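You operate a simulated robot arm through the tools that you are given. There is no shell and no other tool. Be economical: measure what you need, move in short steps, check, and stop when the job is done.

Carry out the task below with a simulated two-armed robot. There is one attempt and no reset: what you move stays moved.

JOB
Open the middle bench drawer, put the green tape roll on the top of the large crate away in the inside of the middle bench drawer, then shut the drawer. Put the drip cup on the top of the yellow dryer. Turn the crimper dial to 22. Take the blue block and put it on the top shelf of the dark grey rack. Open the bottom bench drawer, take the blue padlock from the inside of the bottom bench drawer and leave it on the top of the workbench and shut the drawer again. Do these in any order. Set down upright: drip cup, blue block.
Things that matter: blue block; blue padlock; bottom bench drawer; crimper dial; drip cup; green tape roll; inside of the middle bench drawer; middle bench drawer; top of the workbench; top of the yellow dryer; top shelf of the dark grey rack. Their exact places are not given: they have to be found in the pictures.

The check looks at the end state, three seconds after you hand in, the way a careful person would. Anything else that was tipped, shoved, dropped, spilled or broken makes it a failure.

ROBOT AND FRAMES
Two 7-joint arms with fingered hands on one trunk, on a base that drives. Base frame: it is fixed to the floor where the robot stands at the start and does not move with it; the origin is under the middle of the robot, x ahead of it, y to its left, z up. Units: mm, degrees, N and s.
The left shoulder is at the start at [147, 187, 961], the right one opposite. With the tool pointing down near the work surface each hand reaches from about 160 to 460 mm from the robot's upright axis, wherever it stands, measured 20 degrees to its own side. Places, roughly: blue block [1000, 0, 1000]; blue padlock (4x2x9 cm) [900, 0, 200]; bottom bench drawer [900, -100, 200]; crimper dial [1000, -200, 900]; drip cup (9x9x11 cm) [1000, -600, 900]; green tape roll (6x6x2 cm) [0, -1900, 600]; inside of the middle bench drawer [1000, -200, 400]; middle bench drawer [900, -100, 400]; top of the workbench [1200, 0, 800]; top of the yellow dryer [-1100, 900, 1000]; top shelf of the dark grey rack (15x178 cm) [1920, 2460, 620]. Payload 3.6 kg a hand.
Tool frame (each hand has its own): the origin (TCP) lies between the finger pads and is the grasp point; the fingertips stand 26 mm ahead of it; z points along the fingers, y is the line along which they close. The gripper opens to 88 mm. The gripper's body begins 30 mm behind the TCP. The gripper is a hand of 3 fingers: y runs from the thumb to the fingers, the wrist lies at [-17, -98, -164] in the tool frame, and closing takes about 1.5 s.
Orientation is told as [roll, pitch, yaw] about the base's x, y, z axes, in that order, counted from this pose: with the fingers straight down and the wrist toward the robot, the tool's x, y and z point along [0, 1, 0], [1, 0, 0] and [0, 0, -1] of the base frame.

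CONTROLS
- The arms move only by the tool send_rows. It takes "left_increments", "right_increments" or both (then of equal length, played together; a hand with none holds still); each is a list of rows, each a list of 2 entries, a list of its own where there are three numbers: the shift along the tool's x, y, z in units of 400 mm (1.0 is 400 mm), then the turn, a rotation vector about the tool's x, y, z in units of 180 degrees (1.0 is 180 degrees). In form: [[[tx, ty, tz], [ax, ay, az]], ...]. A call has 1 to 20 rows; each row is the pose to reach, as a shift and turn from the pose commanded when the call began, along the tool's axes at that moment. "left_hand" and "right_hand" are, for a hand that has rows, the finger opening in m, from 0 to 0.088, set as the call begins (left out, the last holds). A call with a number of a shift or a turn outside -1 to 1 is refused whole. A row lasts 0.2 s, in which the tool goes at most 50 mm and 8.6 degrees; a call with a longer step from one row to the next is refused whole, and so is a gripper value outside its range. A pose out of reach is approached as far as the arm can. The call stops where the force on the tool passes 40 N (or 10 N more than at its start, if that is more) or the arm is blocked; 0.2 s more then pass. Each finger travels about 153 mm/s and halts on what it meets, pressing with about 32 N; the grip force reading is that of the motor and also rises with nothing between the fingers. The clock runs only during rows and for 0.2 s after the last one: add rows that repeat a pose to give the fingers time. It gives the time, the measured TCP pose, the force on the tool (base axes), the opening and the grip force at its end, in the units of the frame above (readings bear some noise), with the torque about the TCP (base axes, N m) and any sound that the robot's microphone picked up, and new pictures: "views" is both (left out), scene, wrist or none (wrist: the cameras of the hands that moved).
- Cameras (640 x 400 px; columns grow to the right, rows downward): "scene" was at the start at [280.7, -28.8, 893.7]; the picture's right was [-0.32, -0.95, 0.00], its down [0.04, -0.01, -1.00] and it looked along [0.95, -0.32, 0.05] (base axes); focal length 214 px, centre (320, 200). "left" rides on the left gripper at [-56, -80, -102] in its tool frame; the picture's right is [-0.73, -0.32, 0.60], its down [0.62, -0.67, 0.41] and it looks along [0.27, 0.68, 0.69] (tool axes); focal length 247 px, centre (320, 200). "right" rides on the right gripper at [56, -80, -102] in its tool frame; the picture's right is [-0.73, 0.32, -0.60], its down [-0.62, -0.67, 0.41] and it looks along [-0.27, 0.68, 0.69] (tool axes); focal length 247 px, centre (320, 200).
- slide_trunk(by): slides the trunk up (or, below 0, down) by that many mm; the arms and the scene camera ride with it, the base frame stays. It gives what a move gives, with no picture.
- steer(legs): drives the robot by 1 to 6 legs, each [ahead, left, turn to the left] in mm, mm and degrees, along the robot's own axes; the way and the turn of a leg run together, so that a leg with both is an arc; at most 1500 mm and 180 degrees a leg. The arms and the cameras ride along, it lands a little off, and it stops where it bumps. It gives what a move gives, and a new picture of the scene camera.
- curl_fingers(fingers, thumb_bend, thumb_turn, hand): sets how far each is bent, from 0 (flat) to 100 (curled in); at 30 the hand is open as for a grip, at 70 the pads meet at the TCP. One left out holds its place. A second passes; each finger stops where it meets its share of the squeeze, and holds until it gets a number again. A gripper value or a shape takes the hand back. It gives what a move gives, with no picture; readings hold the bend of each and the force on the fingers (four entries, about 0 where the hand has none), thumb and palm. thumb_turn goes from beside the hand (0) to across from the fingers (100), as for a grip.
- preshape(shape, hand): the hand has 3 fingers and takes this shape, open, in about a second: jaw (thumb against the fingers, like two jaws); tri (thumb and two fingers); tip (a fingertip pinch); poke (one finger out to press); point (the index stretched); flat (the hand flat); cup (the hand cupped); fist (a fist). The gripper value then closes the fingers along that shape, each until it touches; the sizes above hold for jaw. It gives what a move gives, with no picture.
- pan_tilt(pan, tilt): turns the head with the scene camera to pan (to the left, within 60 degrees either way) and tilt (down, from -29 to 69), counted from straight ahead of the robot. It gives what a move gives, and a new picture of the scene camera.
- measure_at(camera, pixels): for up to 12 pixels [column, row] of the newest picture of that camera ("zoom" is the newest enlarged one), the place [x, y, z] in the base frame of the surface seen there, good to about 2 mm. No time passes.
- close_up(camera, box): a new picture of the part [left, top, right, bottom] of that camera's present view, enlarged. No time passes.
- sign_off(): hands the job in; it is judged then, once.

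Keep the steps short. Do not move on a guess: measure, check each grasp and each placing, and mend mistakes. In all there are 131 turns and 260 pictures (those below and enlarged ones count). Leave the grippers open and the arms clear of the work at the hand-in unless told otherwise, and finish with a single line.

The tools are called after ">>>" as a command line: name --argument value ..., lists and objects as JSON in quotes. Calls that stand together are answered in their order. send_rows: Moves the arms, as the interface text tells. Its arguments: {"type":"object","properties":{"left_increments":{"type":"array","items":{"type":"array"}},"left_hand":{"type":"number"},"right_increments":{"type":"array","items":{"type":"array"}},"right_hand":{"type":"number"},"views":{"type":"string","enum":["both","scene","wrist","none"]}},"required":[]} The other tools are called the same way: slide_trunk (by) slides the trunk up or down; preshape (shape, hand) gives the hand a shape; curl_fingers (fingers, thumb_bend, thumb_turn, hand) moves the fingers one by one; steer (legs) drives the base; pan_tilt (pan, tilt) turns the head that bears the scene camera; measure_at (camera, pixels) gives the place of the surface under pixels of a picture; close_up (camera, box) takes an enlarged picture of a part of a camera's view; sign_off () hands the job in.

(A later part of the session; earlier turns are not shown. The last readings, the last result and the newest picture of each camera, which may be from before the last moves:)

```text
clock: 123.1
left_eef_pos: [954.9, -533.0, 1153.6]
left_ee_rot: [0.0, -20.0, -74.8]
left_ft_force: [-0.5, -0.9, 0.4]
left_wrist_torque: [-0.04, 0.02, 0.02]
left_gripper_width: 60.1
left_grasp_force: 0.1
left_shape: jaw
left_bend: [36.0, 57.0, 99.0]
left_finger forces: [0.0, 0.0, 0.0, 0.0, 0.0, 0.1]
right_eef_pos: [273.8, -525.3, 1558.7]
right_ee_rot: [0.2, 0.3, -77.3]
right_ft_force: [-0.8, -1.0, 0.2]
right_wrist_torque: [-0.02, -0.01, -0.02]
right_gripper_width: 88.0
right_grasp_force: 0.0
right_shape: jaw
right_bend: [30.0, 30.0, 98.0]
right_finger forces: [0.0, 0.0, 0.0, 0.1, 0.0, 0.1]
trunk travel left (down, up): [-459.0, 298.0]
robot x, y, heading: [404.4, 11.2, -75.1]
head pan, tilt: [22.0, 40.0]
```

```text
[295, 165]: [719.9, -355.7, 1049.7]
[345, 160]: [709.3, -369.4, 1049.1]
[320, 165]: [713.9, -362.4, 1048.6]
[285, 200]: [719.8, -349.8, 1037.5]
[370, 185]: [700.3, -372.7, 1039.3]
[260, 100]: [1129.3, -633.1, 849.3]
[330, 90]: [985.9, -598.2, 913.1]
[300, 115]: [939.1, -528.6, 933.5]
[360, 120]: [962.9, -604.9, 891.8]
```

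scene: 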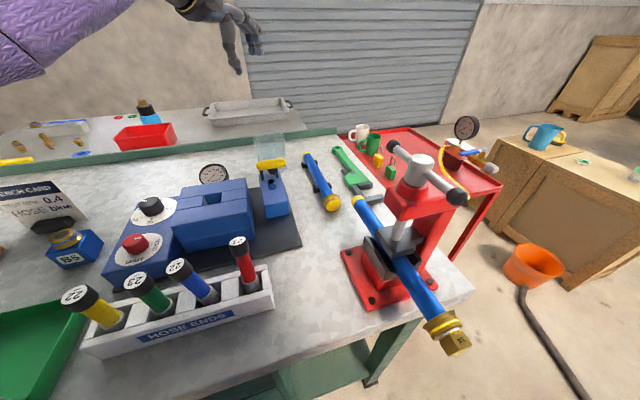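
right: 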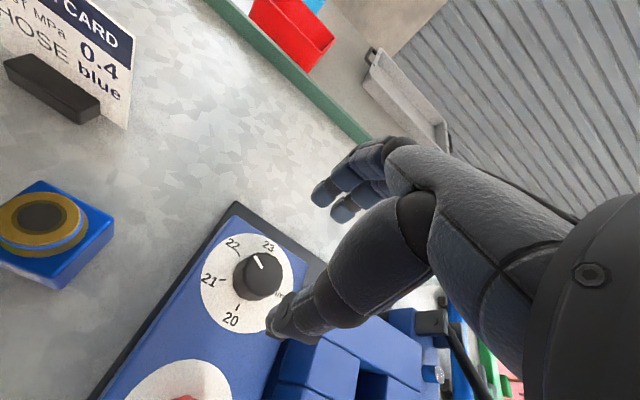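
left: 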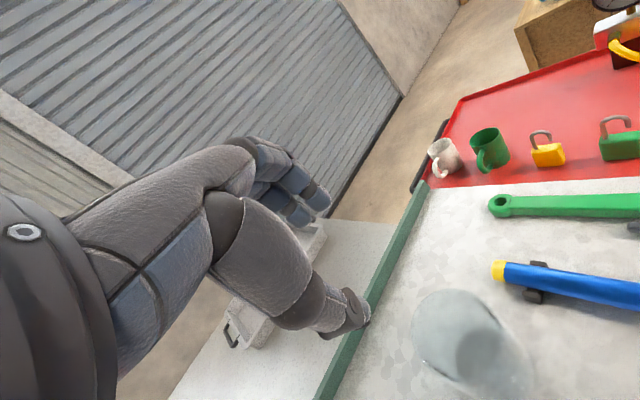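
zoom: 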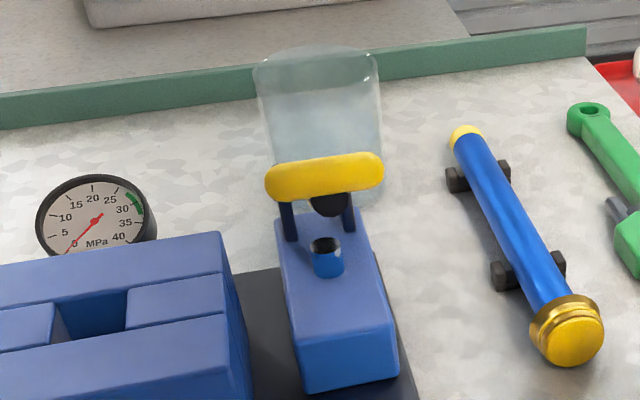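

Lower to just above the rim and check alignment.

>>> send_rows --left_increments '[[[-0.001, -0.04, 0.09], [0, 0, 0]], [[-0.002, -0.08, 0.18], [0, 0, 0]], [[-0.004, -0.12, 0.27], [0, 0, 0]], [[-0.005, -0.155, 0.355], [0, 0, 0]], [[-0.005, -0.155, 0.355], [0, 0, 0]]]' --left_hand 0.045 --views "wrist"

>>> close_up --camera "scene" --box '[200, 60, 360, 200]'

```text
clock: 124.3
left_eef_pos: [949.5, -525.6, 996.4]
left_ee_rot: [0.0, -20.1, -74.9]
left_ft_force: [1.2, -0.6, 0.6]
left_wrist_torque: [-0.03, -0.02, -0.02]
left_gripper_width: 45.1
left_grasp_force: 0.0
left_shape: jaw
left_bend: [42.0, 67.0, 100.0]
left_finger forces: [0.1, 0.0, 0.0, 0.1, 0.1, 0.0]
right_eef_pos: [272.8, -525.6, 1559.6]
right_ee_rot: [0.1, 0.3, -77.3]
right_ft_force: [0.5, 0.0, 0.0]
right_wrist_torque: [-0.02, -0.06, -0.02]
right_gripper_width: 87.9
right_grasp_force: 0.1
right_shape: jaw
right_bend: [30.0, 30.0, 98.0]
right_finger forces: [0.0, 0.0, 0.0, 0.1, 0.0, 0.0]
trunk travel left (down, up): [-459.0, 298.0]
robot x, y, heading: [404.7, 12.6, -74.8]
head pan, tilt: [22.0, 40.0]
```

left: 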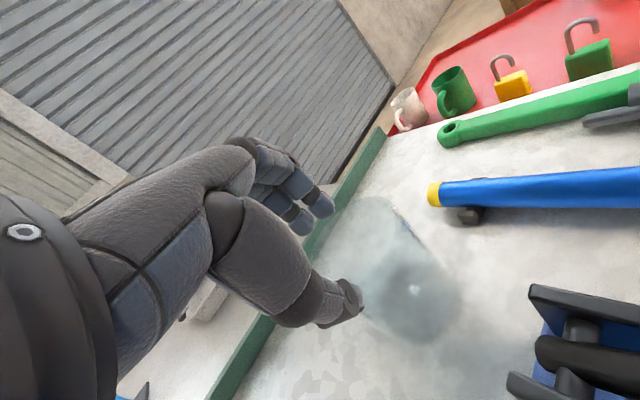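

```text
2.86 times, centred on (280, 130) of scene
```

zoom: 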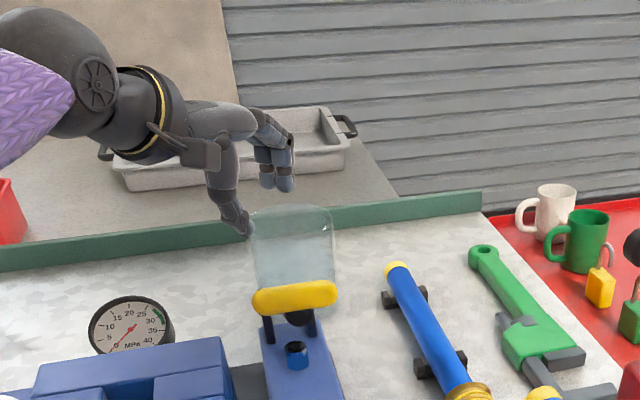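

Aligned: thumb outside, fingers over the opening. Lower 48 mm.

>>> send_rows --left_increments '[[[0, -0.015, 0.03], [0, 0, 0]], [[0, -0.03, 0.06], [0, 0, 0]], [[0, -0.042, 0.09], [0, 0, 0]], [[0, -0.05, 0.109], [0, 0, 0]], [[0, -0.05, 0.109], [0, 0, 0]]]' --views "wrist"

>>> close_up --camera "scene" --box '[220, 80, 320, 180]'

```text
clock: 125.5
left_eef_pos: [949.4, -523.6, 947.8]
left_ee_rot: [-0.1, -19.9, -74.9]
left_ft_force: [0.2, 0.3, -0.7]
left_wrist_torque: [0.03, 0.01, -0.01]
left_gripper_width: 45.5
left_grasp_force: 0.1
left_shape: jaw
left_bend: [42.0, 67.0, 100.0]
left_finger forces: [0.1, 0.0, 0.0, 0.0, 0.0, 0.1]
right_eef_pos: [272.4, -526.3, 1559.1]
right_ee_rot: [0.1, 0.3, -77.3]
right_ft_force: [-0.1, 0.2, -0.1]
right_wrist_torque: [-0.03, 0.0, 0.01]
right_gripper_width: 88.0
right_grasp_force: 0.1
right_shape: jaw
right_bend: [30.0, 30.0, 98.0]
right_finger forces: [0.0, 0.1, 0.1, 0.0, 0.0, 0.0]
trunk travel left (down, up): [-459.0, 298.0]
robot x, y, heading: [401.8, 13.4, -75.3]
head pan, tilt: [22.0, 40.0]
```

left: 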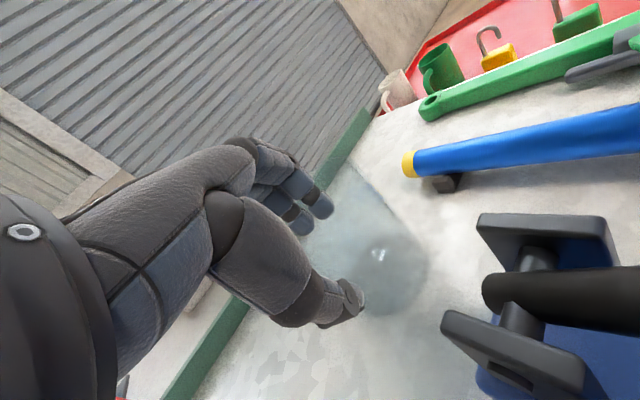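

```text
4.00 times, centred on (270, 130) of scene
```

zoom: 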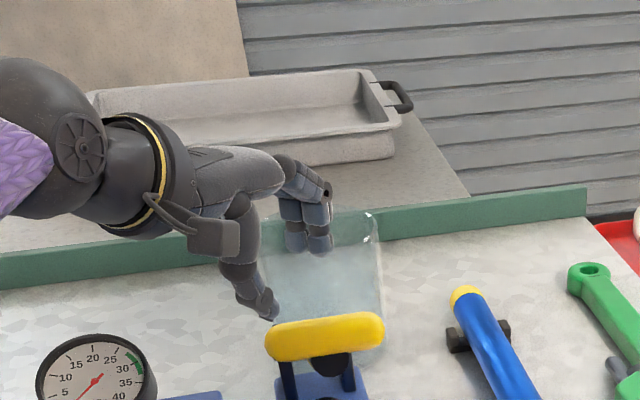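

Fingers are inside, thumb outside. Pinch.

>>> send_rows --left_increments '[[[0, 0, 0], [0, 0, 0]], [[0, 0, 0], [0, 0, 0]], [[0, 0, 0], [0, 0, 0]], [[0, 0, 0], [0, 0, 0]], [[0, 0, 0], [0, 0, 0]], [[0, 0, 0], [0, 0, 0]], [[0, 0, 0], [0, 0, 0]]]' --left_hand 0.0 --views "wrist"

>>> close_up --camera "scene" --box '[220, 80, 320, 180]'

```text
clock: 127.1
left_eef_pos: [947.8, -522.5, 946.9]
left_ee_rot: [0.0, -20.0, -74.9]
left_ft_force: [0.8, -0.7, -1.5]
left_wrist_torque: [0.04, 0.03, -0.07]
left_gripper_width: 0.0
left_grasp_force: 31.8
left_shape: jaw
left_bend: [70.0, 70.0, 100.0]
left_finger forces: [12.8, 15.5, 0.1, 0.0, 28.6, 0.1]
right_eef_pos: [272.3, -525.8, 1559.2]
right_ee_rot: [0.1, 0.3, -77.3]
right_ft_force: [0.3, 0.6, 0.0]
right_wrist_torque: [0.03, 0.01, 0.05]
right_gripper_width: 87.9
right_grasp_force: 0.1
right_shape: jaw
right_bend: [30.0, 30.0, 98.0]
right_finger forces: [0.1, 0.0, 0.0, 0.0, 0.1, 0.0]
trunk travel left (down, up): [-459.0, 298.0]
robot x, y, heading: [410.0, 14.5, -75.1]
head pan, tilt: [22.0, 40.0]
```

left: 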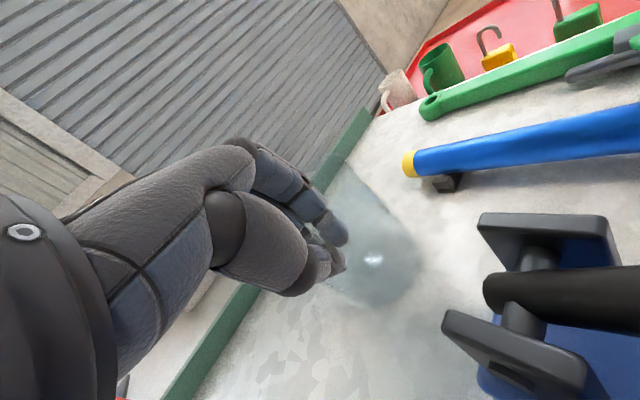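

```text
4.00 times, centred on (270, 130) of scene
```

zoom: 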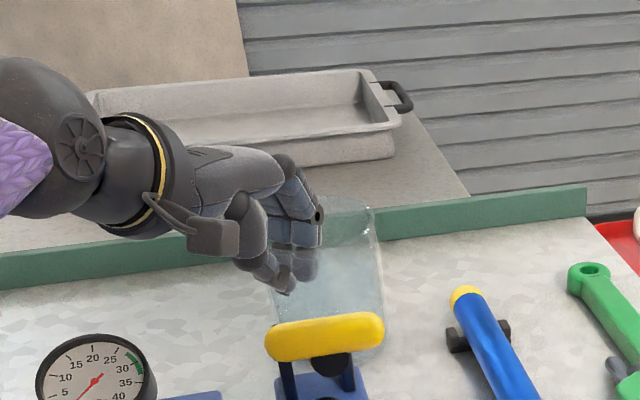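

Pinched with balanced forces. Lift 60 mm straight up and check.

>>> send_rows --left_increments '[[[0, 0.008, -0.023], [0, 0, 0]], [[0, 0.02, -0.055], [0, 0, 0]], [[0, 0.035, -0.095], [0, 0, 0]], [[0, 0.051, -0.141], [0, 0, 0]], [[0, 0.051, -0.141], [0, 0, 0]]]' --views "wrist"

>>> close_up --camera "scene" --box '[200, 60, 360, 180]'

```text
clock: 128.3
left_eef_pos: [950.0, -523.5, 1009.6]
left_ee_rot: [-0.1, -20.1, -74.9]
left_ft_force: [0.2, 0.1, -0.3]
left_wrist_torque: [0.02, 0.02, -0.01]
left_gripper_width: 0.1
left_grasp_force: 32.3
left_shape: jaw
left_bend: [70.0, 70.0, 100.0]
left_finger forces: [13.1, 15.7, 0.1, 0.0, 28.8, 0.1]
right_eef_pos: [271.6, -526.6, 1559.0]
right_ee_rot: [0.0, 0.2, -77.3]
right_ft_force: [0.6, -0.5, -0.2]
right_wrist_torque: [-0.02, 0.03, -0.01]
right_gripper_width: 88.0
right_grasp_force: 0.1
right_shape: jaw
right_bend: [30.0, 30.0, 98.0]
right_finger forces: [0.0, 0.0, 0.0, 0.0, 0.0, 0.0]
trunk travel left (down, up): [-459.0, 298.0]
robot x, y, heading: [403.5, 14.5, -74.9]
head pan, tilt: [22.0, 40.0]
```

left: 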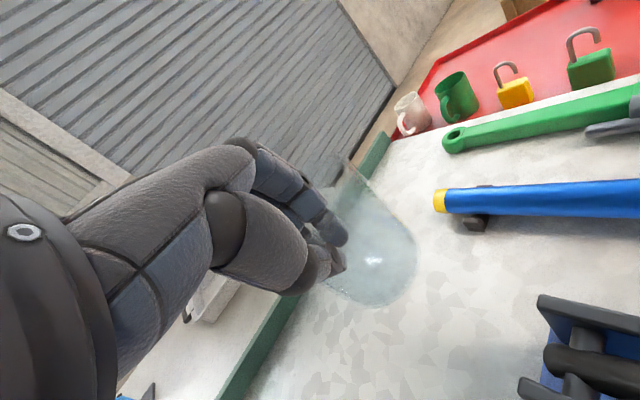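

```text
3.33 times, centred on (280, 120) of scene
```

zoom: 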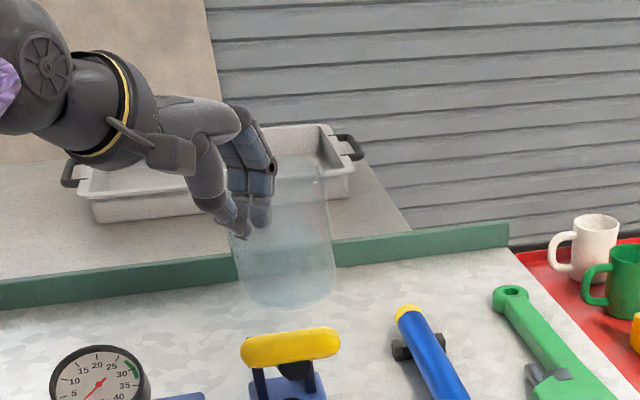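

The cup is held upright. Raise it and draw it back toward the robot.

>>> send_rows --left_increments '[[[0, 0.04, -0.108], [0, 0, 0]], [[0, 0.08, -0.216], [0, 0, 0]], [[0, 0.12, -0.324], [0, 0, 0]], [[0, 0.16, -0.432], [0, 0, 0]], [[0, 0.197, -0.54], [0, 0, 0]], [[-0.05, 0.113, -0.57], [0, 0, 0]], [[-0.1, 0.03, -0.602], [0, 0, 0]], [[-0.15, -0.055, -0.633], [0, 0, 0]], [[-0.21, -0.14, -0.664], [0, 0, 0]], [[-0.27, -0.222, -0.694], [0, 0, 0]], [[-0.33, -0.305, -0.724], [0, 0, 0]], [[-0.345, -0.39, -0.754], [0, 0, 0]], [[-0.345, -0.39, -0.754], [0, 0, 0]]]' --views "wrist"

>>> pan_tilt --pan -60 --tilt 15

```text
clock: 131.1
left_eef_pos: [752.8, -327.1, 1243.3]
left_ee_rot: [-0.1, -19.9, -74.8]
left_ft_force: [0.8, 0.4, -0.2]
left_wrist_torque: [0.06, 0.0, 0.0]
left_gripper_width: 0.1
left_grasp_force: 31.9
left_shape: jaw
left_bend: [70.0, 70.0, 100.0]
left_finger forces: [13.8, 15.7, 0.0, 0.0, 29.1, 0.1]
left hand out of reach, approached as far as the arm can: row 12, 13
right_eef_pos: [271.7, -526.2, 1560.2]
right_ee_rot: [0.1, 0.3, -77.2]
right_ft_force: [0.0, -0.2, 1.1]
right_wrist_torque: [-0.01, -0.01, -0.02]
right_gripper_width: 87.7
right_grasp_force: 0.2
right_shape: jaw
right_bend: [30.0, 30.0, 98.0]
right_finger forces: [0.0, 0.0, 0.0, 0.0, 0.1, 0.0]
trunk travel left (down, up): [-459.0, 298.0]
robot x, y, heading: [401.5, 13.0, -74.8]
head pan, tilt: [22.0, 40.0]
```

left: 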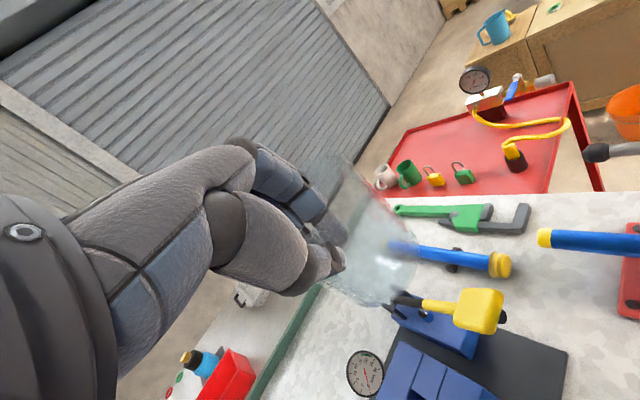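

```text
clock: 132.7
left_eef_pos: [753.8, -327.9, 1242.1]
left_ee_rot: [0.0, -20.0, -74.9]
left_ft_force: [-0.1, -0.1, -0.8]
left_wrist_torque: [0.0, 0.02, 0.01]
left_gripper_width: 0.2
left_grasp_force: 32.3
left_shape: jaw
left_bend: [70.0, 70.0, 100.0]
left_finger forces: [13.6, 15.7, 0.1, 0.1, 29.0, 0.0]
right_eef_pos: [272.6, -526.9, 1559.1]
right_ee_rot: [0.1, 0.3, -77.2]
right_ft_force: [-1.0, -1.1, 0.1]
right_wrist_torque: [0.02, 0.0, -0.02]
right_gripper_width: 88.0
right_grasp_force: 0.1
right_shape: jaw
right_bend: [30.0, 30.0, 98.0]
right_finger forces: [0.0, 0.1, 0.1, 0.0, 0.0, 0.0]
trunk travel left (down, up): [-459.0, 298.0]
robot x, y, heading: [406.8, 15.0, -74.9]
head pan, tilt: [-60.0, 15.0]
```

scene: 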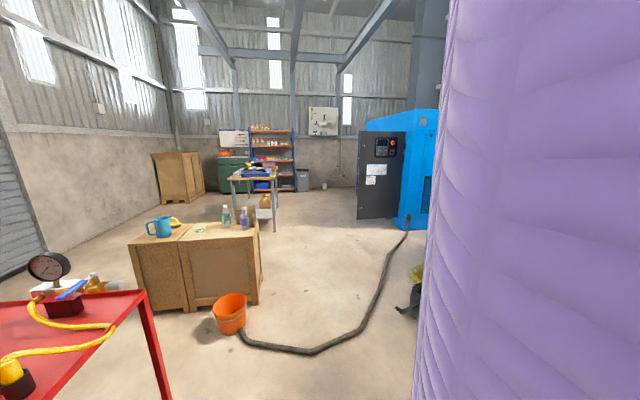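

Now back away from the bench and turn toward the dryer's area (clockwise).

>>> steer --legs '[[-250, -200, 0], [0, 0, -135]]'

>>> pan_tilt --pan 0 --tilt 15

```text
clock: 140.3
left_eef_pos: [-341.5, 175.9, 1242.8]
left_ee_rot: [0.1, -20.0, 152.9]
left_ft_force: [0.3, -0.5, -0.8]
left_wrist_torque: [-0.01, -0.02, -0.03]
left_gripper_width: 0.0
left_grasp_force: 31.6
left_shape: jaw
left_bend: [70.0, 70.0, 100.0]
left_finger forces: [13.7, 15.3, 0.0, 0.1, 28.5, 0.0]
right_eef_pos: [-167.4, 665.7, 1561.0]
right_ee_rot: [0.2, 0.3, 150.7]
right_ft_force: [0.8, -0.1, 0.4]
right_wrist_torque: [-0.01, 0.0, -0.03]
right_gripper_width: 87.9
right_grasp_force: 0.1
right_shape: jaw
right_bend: [30.0, 30.0, 98.0]
right_finger forces: [0.0, 0.0, 0.0, 0.0, 0.0, 0.0]
trunk travel left (down, up): [-459.0, 298.0]
robot x, y, heading: [147.5, 206.7, 153.0]
head pan, tilt: [-60.0, 15.0]
```

scene: 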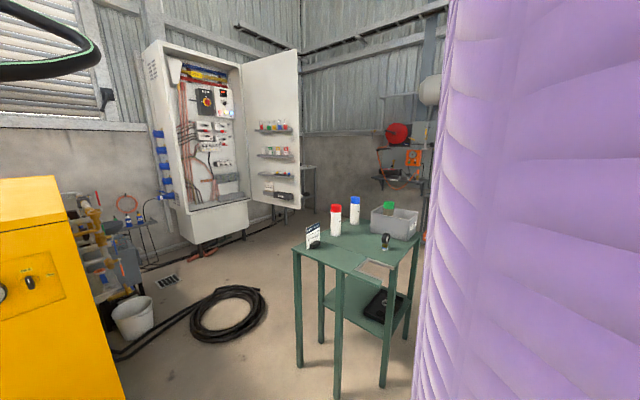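

```text
clock: 141.6
left_eef_pos: [-342.3, 175.8, 1242.3]
left_ee_rot: [0.1, -20.0, 152.9]
left_ft_force: [0.3, 0.3, -0.9]
left_wrist_torque: [-0.04, -0.02, 0.0]
left_gripper_width: 0.0
left_grasp_force: 32.3
left_shape: jaw
left_bend: [70.0, 70.0, 100.0]
left_finger forces: [13.7, 15.2, 0.0, 0.0, 28.6, 0.1]
right_eef_pos: [-166.6, 664.0, 1559.1]
right_ee_rot: [0.0, 0.2, 150.6]
right_ft_force: [-0.7, 0.1, 0.6]
right_wrist_torque: [-0.03, 0.02, 0.02]
right_gripper_width: 88.2
right_grasp_force: 0.0
right_shape: jaw
right_bend: [30.0, 30.0, 98.0]
right_finger forces: [0.0, 0.0, 0.1, 0.1, 0.0, 0.0]
trunk travel left (down, up): [-459.0, 298.0]
robot x, y, heading: [151.1, 207.4, 153.1]
head pan, tilt: [0.0, 15.0]
```

scene: 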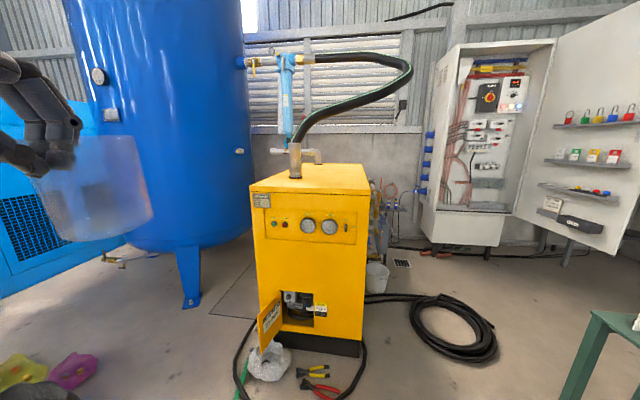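

The yellow dryer is ahead. Measure its top and front.

>>> close_up --camera "scene" --box '[230, 120, 390, 220]'

>>> measure_at --camera "scene" --pixels '[[255, 187], [365, 190], [345, 170], [345, 180], [310, 185], [280, 184], [300, 172], [312, 168], [270, 320], [355, 340], [270, 365], [320, 385]]'

```text
4.00 times, centred on (310, 170) of scene
```

zoom: 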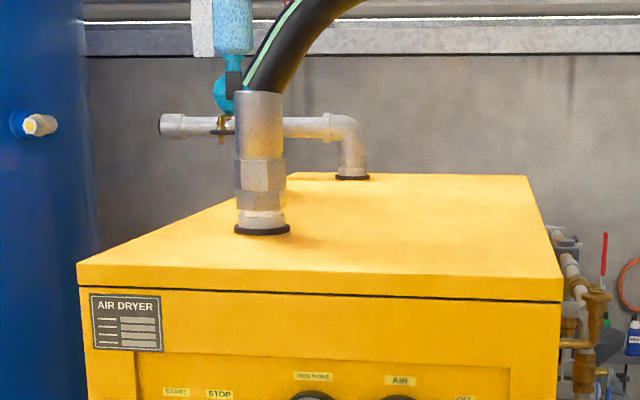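

```text
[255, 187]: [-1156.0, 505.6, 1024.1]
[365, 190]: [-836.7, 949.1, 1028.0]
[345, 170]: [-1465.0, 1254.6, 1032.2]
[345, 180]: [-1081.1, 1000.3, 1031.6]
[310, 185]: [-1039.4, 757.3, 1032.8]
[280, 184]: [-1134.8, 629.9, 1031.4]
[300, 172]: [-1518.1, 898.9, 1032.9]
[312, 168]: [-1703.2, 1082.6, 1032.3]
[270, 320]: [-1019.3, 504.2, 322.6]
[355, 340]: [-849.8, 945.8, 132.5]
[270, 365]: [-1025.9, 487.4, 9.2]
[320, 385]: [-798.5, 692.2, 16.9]
```

Top z≈1032. I'll set the cup at about (−1050, 840), clear of the pipe. Raise the trunk and drive, staying clear of the pliers on the floor.

>>> slide_trunk --by 170

>>> steer --legs '[[628, -91, 0], [0, 0, -8.8]]'

>>> pan_tilt --pan 5 --tilt 40

```text
clock: 143.5
left_eef_pos: [-344.0, 175.7, 1412.1]
left_ee_rot: [0.0, -19.8, 153.0]
left_ft_force: [0.0, 0.2, -0.5]
left_wrist_torque: [-0.04, -0.02, -0.01]
left_gripper_width: 0.0
left_grasp_force: 31.8
left_shape: jaw
left_bend: [70.0, 70.0, 100.0]
left_finger forces: [13.8, 15.4, 0.0, 0.0, 28.5, 0.0]
right_eef_pos: [-167.1, 663.9, 1729.2]
right_ee_rot: [0.1, 0.4, 150.6]
right_ft_force: [1.1, 0.6, 0.2]
right_wrist_torque: [0.0, -0.03, 0.01]
right_gripper_width: 87.8
right_grasp_force: 0.0
right_shape: jaw
right_bend: [30.0, 30.0, 98.0]
right_finger forces: [0.0, 0.0, 0.0, 0.0, 0.0, 0.0]
trunk travel left (down, up): [-629.0, 128.0]
robot x, y, heading: [141.3, 202.9, 152.7]
head pan, tilt: [0.0, 15.0]
```

```text
clock: 147.7
left_eef_pos: [-848.7, 607.1, 1411.9]
left_ee_rot: [0.1, -19.8, 144.8]
left_ft_force: [-0.1, -0.3, -0.3]
left_wrist_torque: [-0.03, -0.01, 0.04]
left_gripper_width: 0.0
left_grasp_force: 31.7
left_shape: jaw
left_bend: [70.0, 70.0, 100.0]
left_finger forces: [13.6, 15.2, 0.0, 0.0, 28.5, 0.0]
right_eef_pos: [-605.9, 1066.6, 1729.0]
right_ee_rot: [0.1, 0.4, 142.3]
right_ft_force: [-0.3, 0.0, -0.6]
right_wrist_torque: [-0.03, -0.02, 0.0]
right_gripper_width: 87.9
right_grasp_force: 0.1
right_shape: jaw
right_bend: [30.0, 30.0, 98.0]
right_finger forces: [0.0, 0.0, 0.0, 0.0, 0.1, 0.0]
trunk travel left (down, up): [-629.0, 128.0]
robot x, y, heading: [-364.1, 565.0, 144.5]
head pan, tilt: [0.0, 15.0]
```

scene: 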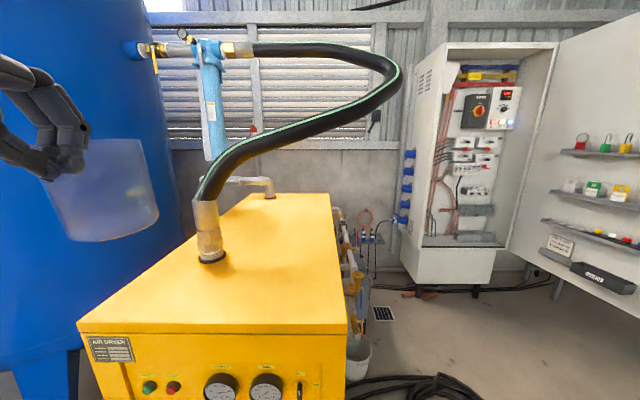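

```text
clock: 148.6
left_eef_pos: [-848.1, 607.3, 1411.6]
left_ee_rot: [0.1, -20.0, 144.6]
left_ft_force: [-0.1, 0.6, -0.6]
left_wrist_torque: [-0.07, 0.0, -0.01]
left_gripper_width: 0.1
left_grasp_force: 31.9
left_shape: jaw
left_bend: [70.0, 70.0, 100.0]
left_finger forces: [13.7, 15.3, 0.0, 0.1, 28.5, 0.0]
right_eef_pos: [-603.3, 1064.4, 1728.9]
right_ee_rot: [0.1, 0.3, 142.5]
right_ft_force: [-1.2, 0.5, 0.1]
right_wrist_torque: [0.01, -0.02, 0.02]
right_gripper_width: 87.9
right_grasp_force: 0.2
right_shape: jaw
right_bend: [30.0, 30.0, 98.0]
right_finger forces: [0.1, 0.0, 0.0, 0.0, 0.0, 0.0]
trunk travel left (down, up): [-629.0, 128.0]
robot x, y, heading: [-359.0, 564.8, 144.6]
head pan, tilt: [5.0, 40.0]
```

scene: 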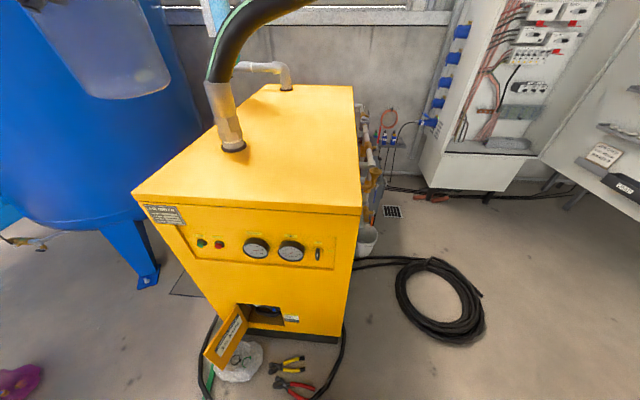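

Measure the dryer top for the exact spot.

>>> measure_at --camera "scene" --pixels '[[290, 175], [140, 190], [355, 203], [232, 148], [290, 195], [330, 170], [250, 175]]'

```text
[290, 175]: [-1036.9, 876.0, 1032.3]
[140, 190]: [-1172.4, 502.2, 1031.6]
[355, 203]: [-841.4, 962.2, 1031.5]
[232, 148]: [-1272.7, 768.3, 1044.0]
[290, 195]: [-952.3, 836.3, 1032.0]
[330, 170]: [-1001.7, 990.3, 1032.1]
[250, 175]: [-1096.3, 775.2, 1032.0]
```

Extend over the spot then lower to ~10 mm above.

>>> send_rows --left_increments '[[[-0.029, 0.104, 0.038], [0, 0, 0]], [[-0.057, 0.207, 0.075], [0, 0, 0]], [[-0.086, 0.311, 0.113], [0, 0, 0]], [[-0.115, 0.415, 0.15], [0, 0, 0]], [[-0.143, 0.518, 0.188], [0, 0, 0]], [[-0.172, 0.622, 0.226], [0, 0, 0]], [[-0.172, 0.583, 0.334], [0, 0, 0]], [[-0.172, 0.543, 0.442], [0, 0, 0]], [[-0.172, 0.504, 0.55], [0, 0, 0]], [[-0.172, 0.465, 0.658], [0, 0, 0]], [[-0.172, 0.425, 0.766], [0, 0, 0]], [[-0.172, 0.391, 0.862], [0, 0, 0]], [[-0.172, 0.391, 0.862], [0, 0, 0]]]' --views "both"

```text
clock: 151.3
left_eef_pos: [-1025.0, 813.0, 1141.4]
left_ee_rot: [0.0, -19.8, 144.8]
left_ft_force: [-0.5, -0.9, -0.8]
left_wrist_torque: [-0.02, 0.0, 0.01]
left_gripper_width: 0.0
left_grasp_force: 32.3
left_shape: jaw
left_bend: [70.0, 71.0, 100.0]
left_finger forces: [14.2, 15.4, 0.1, 0.0, 28.8, 0.1]
right_eef_pos: [-605.0, 1065.4, 1729.3]
right_ee_rot: [0.2, 0.4, 142.5]
right_ft_force: [0.5, -0.1, -0.4]
right_wrist_torque: [-0.04, 0.02, -0.02]
right_gripper_width: 87.8
right_grasp_force: 0.1
right_shape: jaw
right_bend: [30.0, 30.0, 98.0]
right_finger forces: [0.0, 0.1, 0.0, 0.1, 0.0, 0.0]
trunk travel left (down, up): [-629.0, 128.0]
robot x, y, heading: [-359.7, 567.8, 144.6]
head pan, tilt: [5.0, 40.0]
```

scene: 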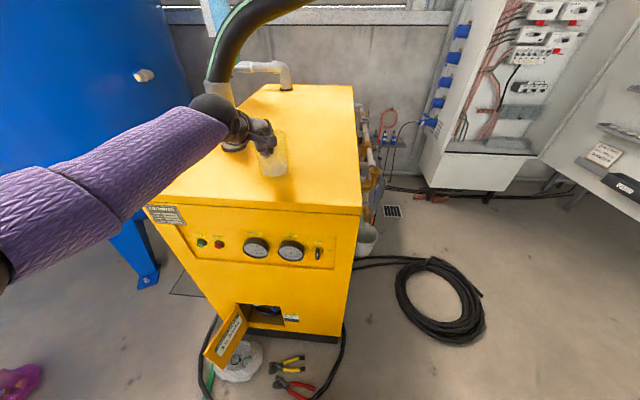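
left: 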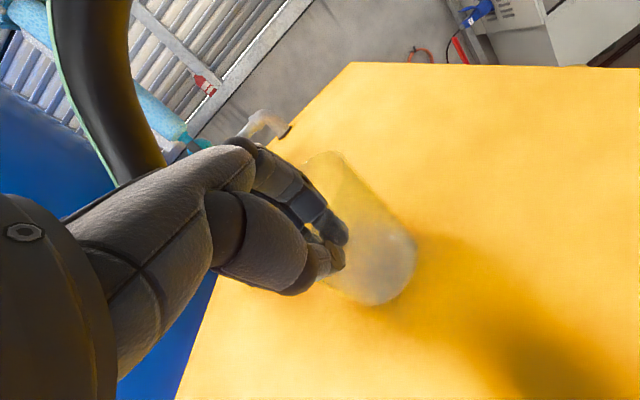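

Lower gently to contact.

>>> send_rows --left_increments '[[[0, -0.004, 0.012], [0, 0, 0]], [[0, -0.006, 0.018], [0, 0, 0]], [[0, -0.008, 0.023], [0, 0, 0]], [[0, -0.0095, 0.026], [0, 0, 0]], [[0, -0.0095, 0.026], [0, 0, 0]]]' --views "none"

>>> close_up --camera "scene" --box '[220, 80, 340, 190]'

```text
clock: 152.6
left_eef_pos: [-1024.6, 816.0, 1130.7]
left_ee_rot: [0.0, -20.0, 144.7]
left_ft_force: [0.3, -0.5, -0.9]
left_wrist_torque: [-0.03, -0.03, 0.03]
left_gripper_width: 0.0
left_grasp_force: 32.5
left_shape: jaw
left_bend: [70.0, 71.0, 100.0]
left_finger forces: [14.2, 15.4, 0.0, 0.1, 28.7, 0.0]
right_eef_pos: [-603.8, 1067.1, 1730.1]
right_ee_rot: [0.0, 0.4, 142.3]
right_ft_force: [-0.1, 0.3, -0.1]
right_wrist_torque: [-0.01, 0.02, 0.01]
right_gripper_width: 87.6
right_grasp_force: 0.1
right_shape: jaw
right_bend: [30.0, 30.0, 98.0]
right_finger forces: [0.0, 0.0, 0.0, 0.1, 0.1, 0.0]
trunk travel left (down, up): [-629.0, 128.0]
robot x, y, heading: [-360.2, 566.7, 144.4]
head pan, tilt: [5.0, 40.0]
```

```text
3.64 times, centred on (280, 135) of scene
```

zoom: 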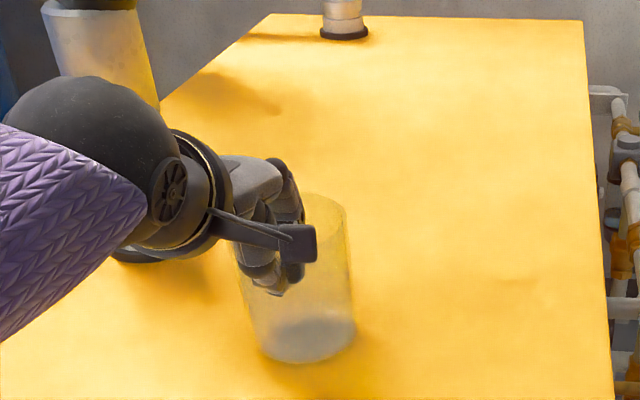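

No contact yet; lower another few mm.

>>> send_rows --left_increments '[[[0, -0.0015, 0.004], [0, 0, 0]], [[0, -0.0025, 0.007], [0, 0, 0]], [[0, -0.0025, 0.007], [0, 0, 0]]]' --views "none"

>>> send_rows --left_increments '[[[0, -0.001, 0.003], [0, 0, 0]], [[0, -0.002, 0.005], [0, 0, 0]], [[0, -0.002, 0.005], [0, 0, 0]]]' --views "wrist"

```text
clock: 153.3
left_eef_pos: [-1024.3, 817.1, 1129.0]
left_ee_rot: [0.1, -20.1, 144.7]
left_ft_force: [0.6, -0.6, -0.2]
left_wrist_torque: [-0.03, -0.02, 0.02]
left_gripper_width: 0.0
left_grasp_force: 31.9
left_shape: jaw
left_bend: [70.0, 71.0, 100.0]
left_finger forces: [14.4, 15.5, 0.0, 0.1, 29.3, 0.0]
right_eef_pos: [-604.1, 1065.5, 1730.7]
right_ee_rot: [0.2, 0.3, 142.3]
right_ft_force: [-0.2, 0.0, -1.5]
right_wrist_torque: [0.03, 0.01, 0.0]
right_gripper_width: 88.0
right_grasp_force: 0.1
right_shape: jaw
right_bend: [30.0, 30.0, 98.0]
right_finger forces: [0.0, 0.1, 0.1, 0.0, 0.0, 0.0]
trunk travel left (down, up): [-629.0, 128.0]
robot x, y, heading: [-360.1, 568.2, 144.4]
head pan, tilt: [5.0, 40.0]
```

```text
clock: 154.2
left_eef_pos: [-1023.9, 816.0, 1128.2]
left_ee_rot: [-0.1, -20.2, 144.8]
left_ft_force: [0.8, -1.5, 9.5]
left_wrist_torque: [0.01, 0.07, -0.02]
left_gripper_width: 0.0
left_grasp_force: 31.9
left_shape: jaw
left_bend: [70.0, 71.0, 100.0]
left_finger forces: [15.5, 16.5, 0.0, 0.1, 31.3, 0.0]
right_eef_pos: [-602.8, 1064.6, 1730.7]
right_ee_rot: [0.2, 0.1, 142.3]
right_ft_force: [-0.5, 0.6, 0.3]
right_wrist_torque: [0.02, -0.02, 0.0]
right_gripper_width: 87.8
right_grasp_force: 0.0
right_shape: jaw
right_bend: [30.0, 30.0, 98.0]
right_finger forces: [0.0, 0.0, 0.1, 0.1, 0.0, 0.0]
trunk travel left (down, up): [-629.0, 128.0]
robot x, y, heading: [-362.3, 567.6, 144.9]
head pan, tilt: [5.0, 40.0]
```

left: 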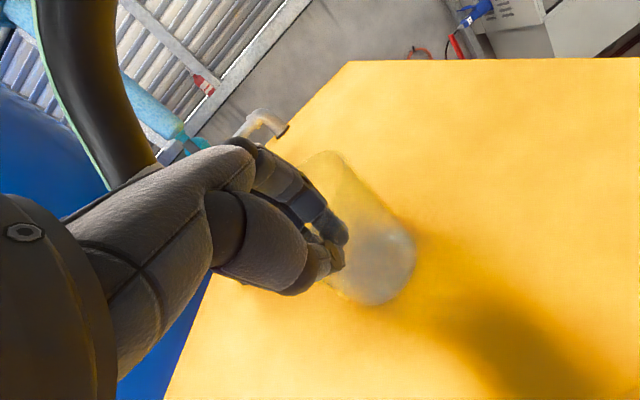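

Contact (9.5 N up). Release slowly to 45 mm, then lift straight up.

>>> send_rows --left_increments '[[[0, 0, 0], [0, 0, 0]], [[0, 0, 0], [0, 0, 0]], [[0, 0, 0], [0, 0, 0]], [[0, 0, 0], [0, 0, 0]]]' --left_hand 0.04 --views "none"

>>> send_rows --left_increments '[[[0, 0.02, -0.055], [0, 0, 0]], [[0, 0.05, -0.141], [0, 0, 0]], [[0, 0.09, -0.25], [0, 0, 0]], [[0, 0.13, -0.35], [0, 0, 0]], [[0, 0.17, -0.46], [0, 0, 0]], [[0, 0.09, -0.5], [0, 0, 0]], [[0, -0.01, -0.53], [0, 0, 0]], [[0, -0.1, -0.57], [0, 0, 0]], [[0, -0.2, -0.6], [0, 0, 0]], [[0, -0.3, -0.64], [0, 0, 0]]]' --views "none"

>>> close_up --camera "scene" --box '[180, 70, 380, 200]'

```text
clock: 155.2
left_eef_pos: [-1024.6, 816.8, 1124.8]
left_ee_rot: [0.0, -19.8, 144.7]
left_ft_force: [-0.3, 0.3, -0.3]
left_wrist_torque: [-0.02, -0.02, -0.03]
left_gripper_width: 39.6
left_grasp_force: 0.1
left_shape: jaw
left_bend: [45.0, 70.0, 100.0]
left_finger forces: [0.0, 0.0, 0.0, 0.0, 0.0, 0.0]
right_eef_pos: [-605.3, 1067.1, 1729.1]
right_ee_rot: [0.2, 0.2, 142.4]
right_ft_force: [-0.2, -1.1, 0.1]
right_wrist_torque: [0.01, 0.02, -0.01]
right_gripper_width: 87.9
right_grasp_force: 0.1
right_shape: jaw
right_bend: [30.0, 30.0, 98.0]
right_finger forces: [0.0, 0.1, 0.1, 0.0, 0.1, 0.0]
trunk travel left (down, up): [-629.0, 128.0]
robot x, y, heading: [-360.5, 567.4, 144.7]
head pan, tilt: [5.0, 40.0]
```

```text
clock: 157.3
left_eef_pos: [-861.6, 701.2, 1326.0]
left_ee_rot: [0.0, -20.0, 144.6]
left_ft_force: [0.2, -0.3, 0.2]
left_wrist_torque: [0.04, -0.01, 0.0]
left_gripper_width: 39.6
left_grasp_force: 0.1
left_shape: jaw
left_bend: [45.0, 69.0, 100.0]
left_finger forces: [0.0, 0.1, 0.0, 0.0, 0.0, 0.0]
right_eef_pos: [-603.5, 1065.9, 1730.1]
right_ee_rot: [0.2, 0.2, 142.4]
right_ft_force: [0.6, 0.1, -0.2]
right_wrist_torque: [0.03, 0.04, 0.01]
right_gripper_width: 88.0
right_grasp_force: 0.2
right_shape: jaw
right_bend: [30.0, 30.0, 98.0]
right_finger forces: [0.0, 0.1, 0.0, 0.1, 0.0, 0.0]
trunk travel left (down, up): [-629.0, 128.0]
robot x, y, heading: [-362.9, 565.1, 144.7]
head pan, tilt: [5.0, 40.0]
```

```text
3.08 times, centred on (280, 135) of scene
```

zoom: 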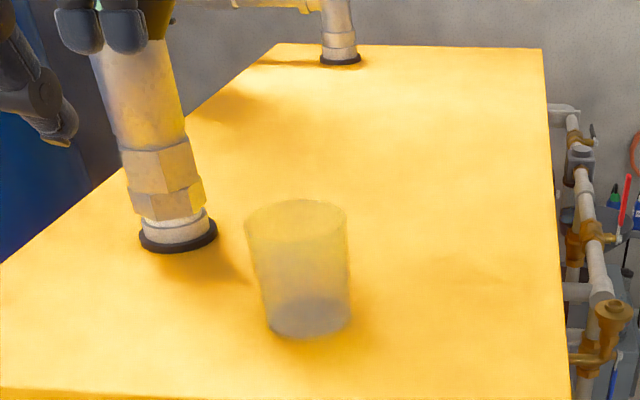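

The drip cup stands upright on the dryer. Now the tape: back off, turn and drive toward the crate area, then look.

>>> steer --legs '[[-500, 0, 0], [0, 0, 120.3], [650, 0, 0]]'

>>> pan_tilt --pan 0 --tilt 35

```text
clock: 168.5
left_eef_pos: [155.0, -872.9, 1325.0]
left_ee_rot: [0.1, -19.9, -93.7]
left_ft_force: [-0.4, 0.0, -0.5]
left_wrist_torque: [0.01, 0.01, -0.05]
left_gripper_width: 39.8
left_grasp_force: 0.1
left_shape: jaw
left_bend: [45.0, 69.0, 100.0]
left_finger forces: [0.0, 0.1, 0.0, 0.0, 0.0, 0.1]
right_eef_pos: [-289.4, -844.0, 1729.7]
right_ee_rot: [0.1, 0.3, -96.1]
right_ft_force: [0.9, -0.6, -1.0]
right_wrist_torque: [-0.01, 0.03, -0.01]
right_gripper_width: 88.1
right_grasp_force: 0.0
right_shape: jaw
right_bend: [30.0, 30.0, 98.0]
right_finger forces: [0.0, 0.1, 0.0, 0.0, 0.0, 0.0]
trunk travel left (down, up): [-629.0, 128.0]
robot x, y, heading: [4.6, -375.5, -93.8]
head pan, tilt: [5.0, 40.0]
```

scene: 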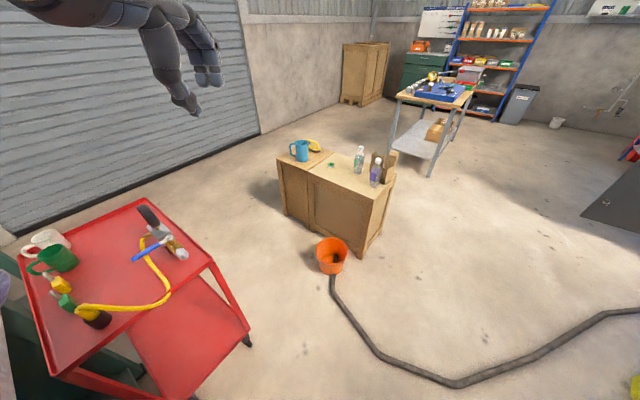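

```text
clock: 169.2
left_eef_pos: [155.4, -873.1, 1324.9]
left_ee_rot: [0.0, -20.0, -93.8]
left_ft_force: [0.5, -0.4, -0.5]
left_wrist_torque: [-0.01, 0.02, -0.02]
left_gripper_width: 39.5
left_grasp_force: 0.0
left_shape: jaw
left_bend: [45.0, 69.0, 100.0]
left_finger forces: [0.0, 0.0, 0.0, 0.1, 0.0, 0.1]
right_eef_pos: [-289.9, -844.1, 1730.0]
right_ee_rot: [0.1, 0.3, -96.0]
right_ft_force: [-0.1, -0.3, -0.1]
right_wrist_torque: [0.02, 0.02, -0.03]
right_gripper_width: 88.0
right_grasp_force: 0.1
right_shape: jaw
right_bend: [30.0, 30.0, 98.0]
right_finger forces: [0.1, 0.0, 0.1, 0.0, 0.1, 0.0]
trunk travel left (down, up): [-629.0, 128.0]
robot x, y, heading: [8.0, -372.9, -93.9]
head pan, tilt: [0.0, 35.0]
```

scene: 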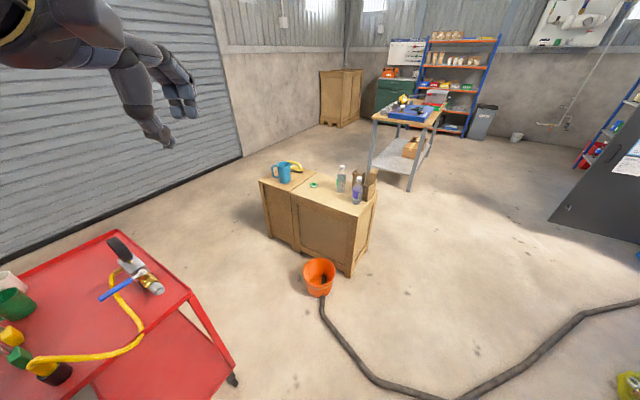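

I see the green tape at (313,184) on the crate. Measure the crates, bucket, hose and cart.

>>> close_up --camera "scene" --box '[240, 140, 400, 300]'

>>> measure_at --camera "scene" --pixels '[[313, 184], [260, 178], [293, 198], [355, 217], [375, 180], [319, 263], [319, 293], [335, 335], [235, 380], [190, 290], [343, 180], [280, 175]]'

```text
2.50 times, centred on (320, 220) of scene
```

zoom: 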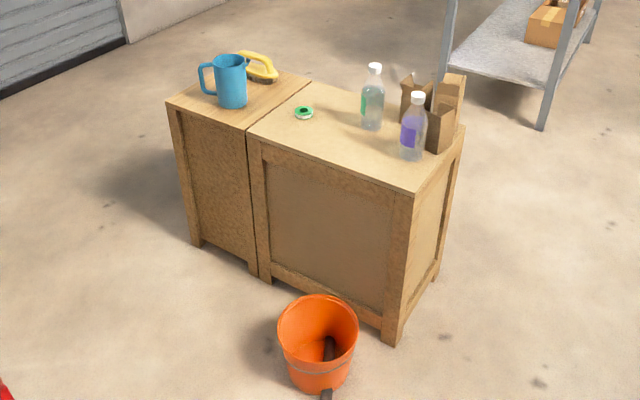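

```text
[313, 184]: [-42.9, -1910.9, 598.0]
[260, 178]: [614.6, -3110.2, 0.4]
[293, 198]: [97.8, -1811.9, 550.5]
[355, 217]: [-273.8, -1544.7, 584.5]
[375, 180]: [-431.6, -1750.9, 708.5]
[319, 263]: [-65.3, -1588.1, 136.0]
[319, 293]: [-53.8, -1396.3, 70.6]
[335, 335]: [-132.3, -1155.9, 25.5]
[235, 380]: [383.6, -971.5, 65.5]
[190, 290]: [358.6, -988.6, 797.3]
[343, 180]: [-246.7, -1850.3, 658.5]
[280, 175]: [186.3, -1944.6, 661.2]
```

I need the exact gap between the cart and the floor hose. Zoom and measure.

>>> close_up --camera "scene" --box '[160, 230, 440, 400]'

>>> measure_at --camera "scene" --pixels '[[322, 300], [330, 322], [345, 345], [360, 365], [378, 383], [410, 395], [232, 382], [232, 365], [205, 310], [160, 250], [120, 232], [305, 280]]'

```text
2.29 times, centred on (300, 315) of scene
```

zoom: 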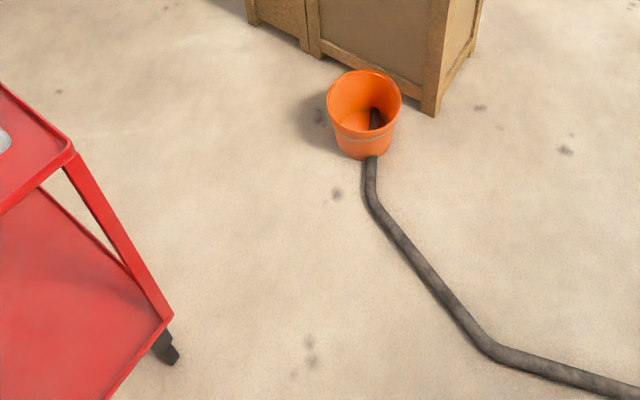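

```text
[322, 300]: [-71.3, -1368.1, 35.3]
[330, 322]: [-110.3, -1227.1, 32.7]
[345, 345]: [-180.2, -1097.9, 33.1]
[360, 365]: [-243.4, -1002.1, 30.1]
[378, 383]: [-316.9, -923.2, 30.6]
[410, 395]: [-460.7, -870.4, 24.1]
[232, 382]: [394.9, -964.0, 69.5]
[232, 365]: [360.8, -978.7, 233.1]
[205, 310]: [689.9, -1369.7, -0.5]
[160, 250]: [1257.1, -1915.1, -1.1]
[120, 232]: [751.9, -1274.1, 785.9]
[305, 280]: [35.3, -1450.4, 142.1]
```

Gap is ~500 mm net, base ~480. I'll go in carefully checked legs. First to (65,−850).

>>> steer --legs '[[472, 89, 0]]'

```text
clock: 172.1
left_eef_pos: [219.0, -1353.5, 1323.8]
left_ee_rot: [0.0, -20.0, -93.3]
left_ft_force: [0.5, -0.1, -0.1]
left_wrist_torque: [0.02, 0.02, 0.03]
left_gripper_width: 39.6
left_grasp_force: 0.0
left_shape: jaw
left_bend: [45.0, 69.0, 100.0]
left_finger forces: [0.0, 0.1, 0.0, 0.1, 0.1, 0.0]
right_eef_pos: [-227.4, -1329.1, 1729.3]
right_ee_rot: [0.1, 0.3, -95.5]
right_ft_force: [-0.6, 0.5, -0.4]
right_wrist_torque: [-0.01, -0.02, 0.01]
right_gripper_width: 88.0
right_grasp_force: 0.0
right_shape: jaw
right_bend: [30.0, 30.0, 98.0]
right_finger forces: [0.0, 0.0, 0.1, 0.0, 0.0, 0.0]
trunk travel left (down, up): [-629.0, 128.0]
robot x, y, heading: [63.2, -853.4, -93.4]
head pan, tilt: [0.0, 35.0]
```

scene: 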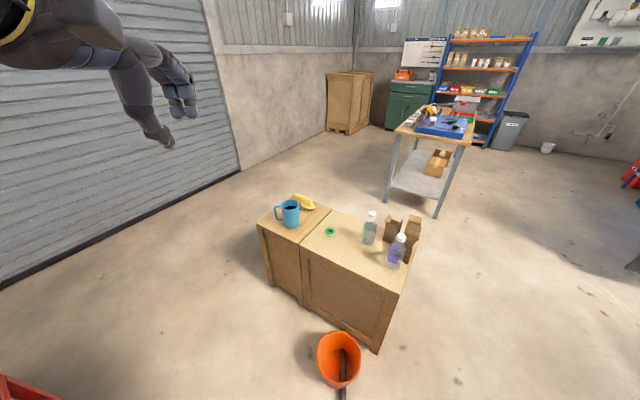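

Next leg to (130,−1099), then look down.

>>> steer --legs '[[241, 81, 0]]'

```text
clock: 173.0
left_eef_pos: [228.5, -1390.5, 1325.2]
left_ee_rot: [-0.1, -20.0, -93.2]
left_ft_force: [0.3, -0.2, -0.4]
left_wrist_torque: [0.03, 0.02, 0.02]
left_gripper_width: 39.8
left_grasp_force: 0.1
left_shape: jaw
left_bend: [45.0, 69.0, 100.0]
left_finger forces: [0.0, 0.0, 0.0, 0.1, 0.0, 0.0]
right_eef_pos: [-216.4, -1365.3, 1730.6]
right_ee_rot: [0.1, 0.4, -95.7]
right_ft_force: [0.5, -0.3, 0.2]
right_wrist_torque: [0.03, 0.03, 0.02]
right_gripper_width: 87.7
right_grasp_force: 0.1
right_shape: jaw
right_bend: [30.0, 30.0, 98.0]
right_finger forces: [0.1, 0.0, 0.0, 0.0, 0.0, 0.1]
trunk travel left (down, up): [-629.0, 128.0]
robot x, y, heading: [75.5, -893.4, -93.5]
head pan, tilt: [0.0, 35.0]
stopped in leg 1: the robot was blocked; the commanded pose is now the measured one
```

scene: 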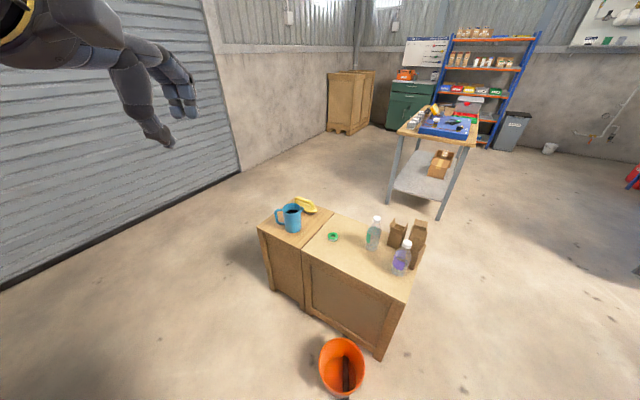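

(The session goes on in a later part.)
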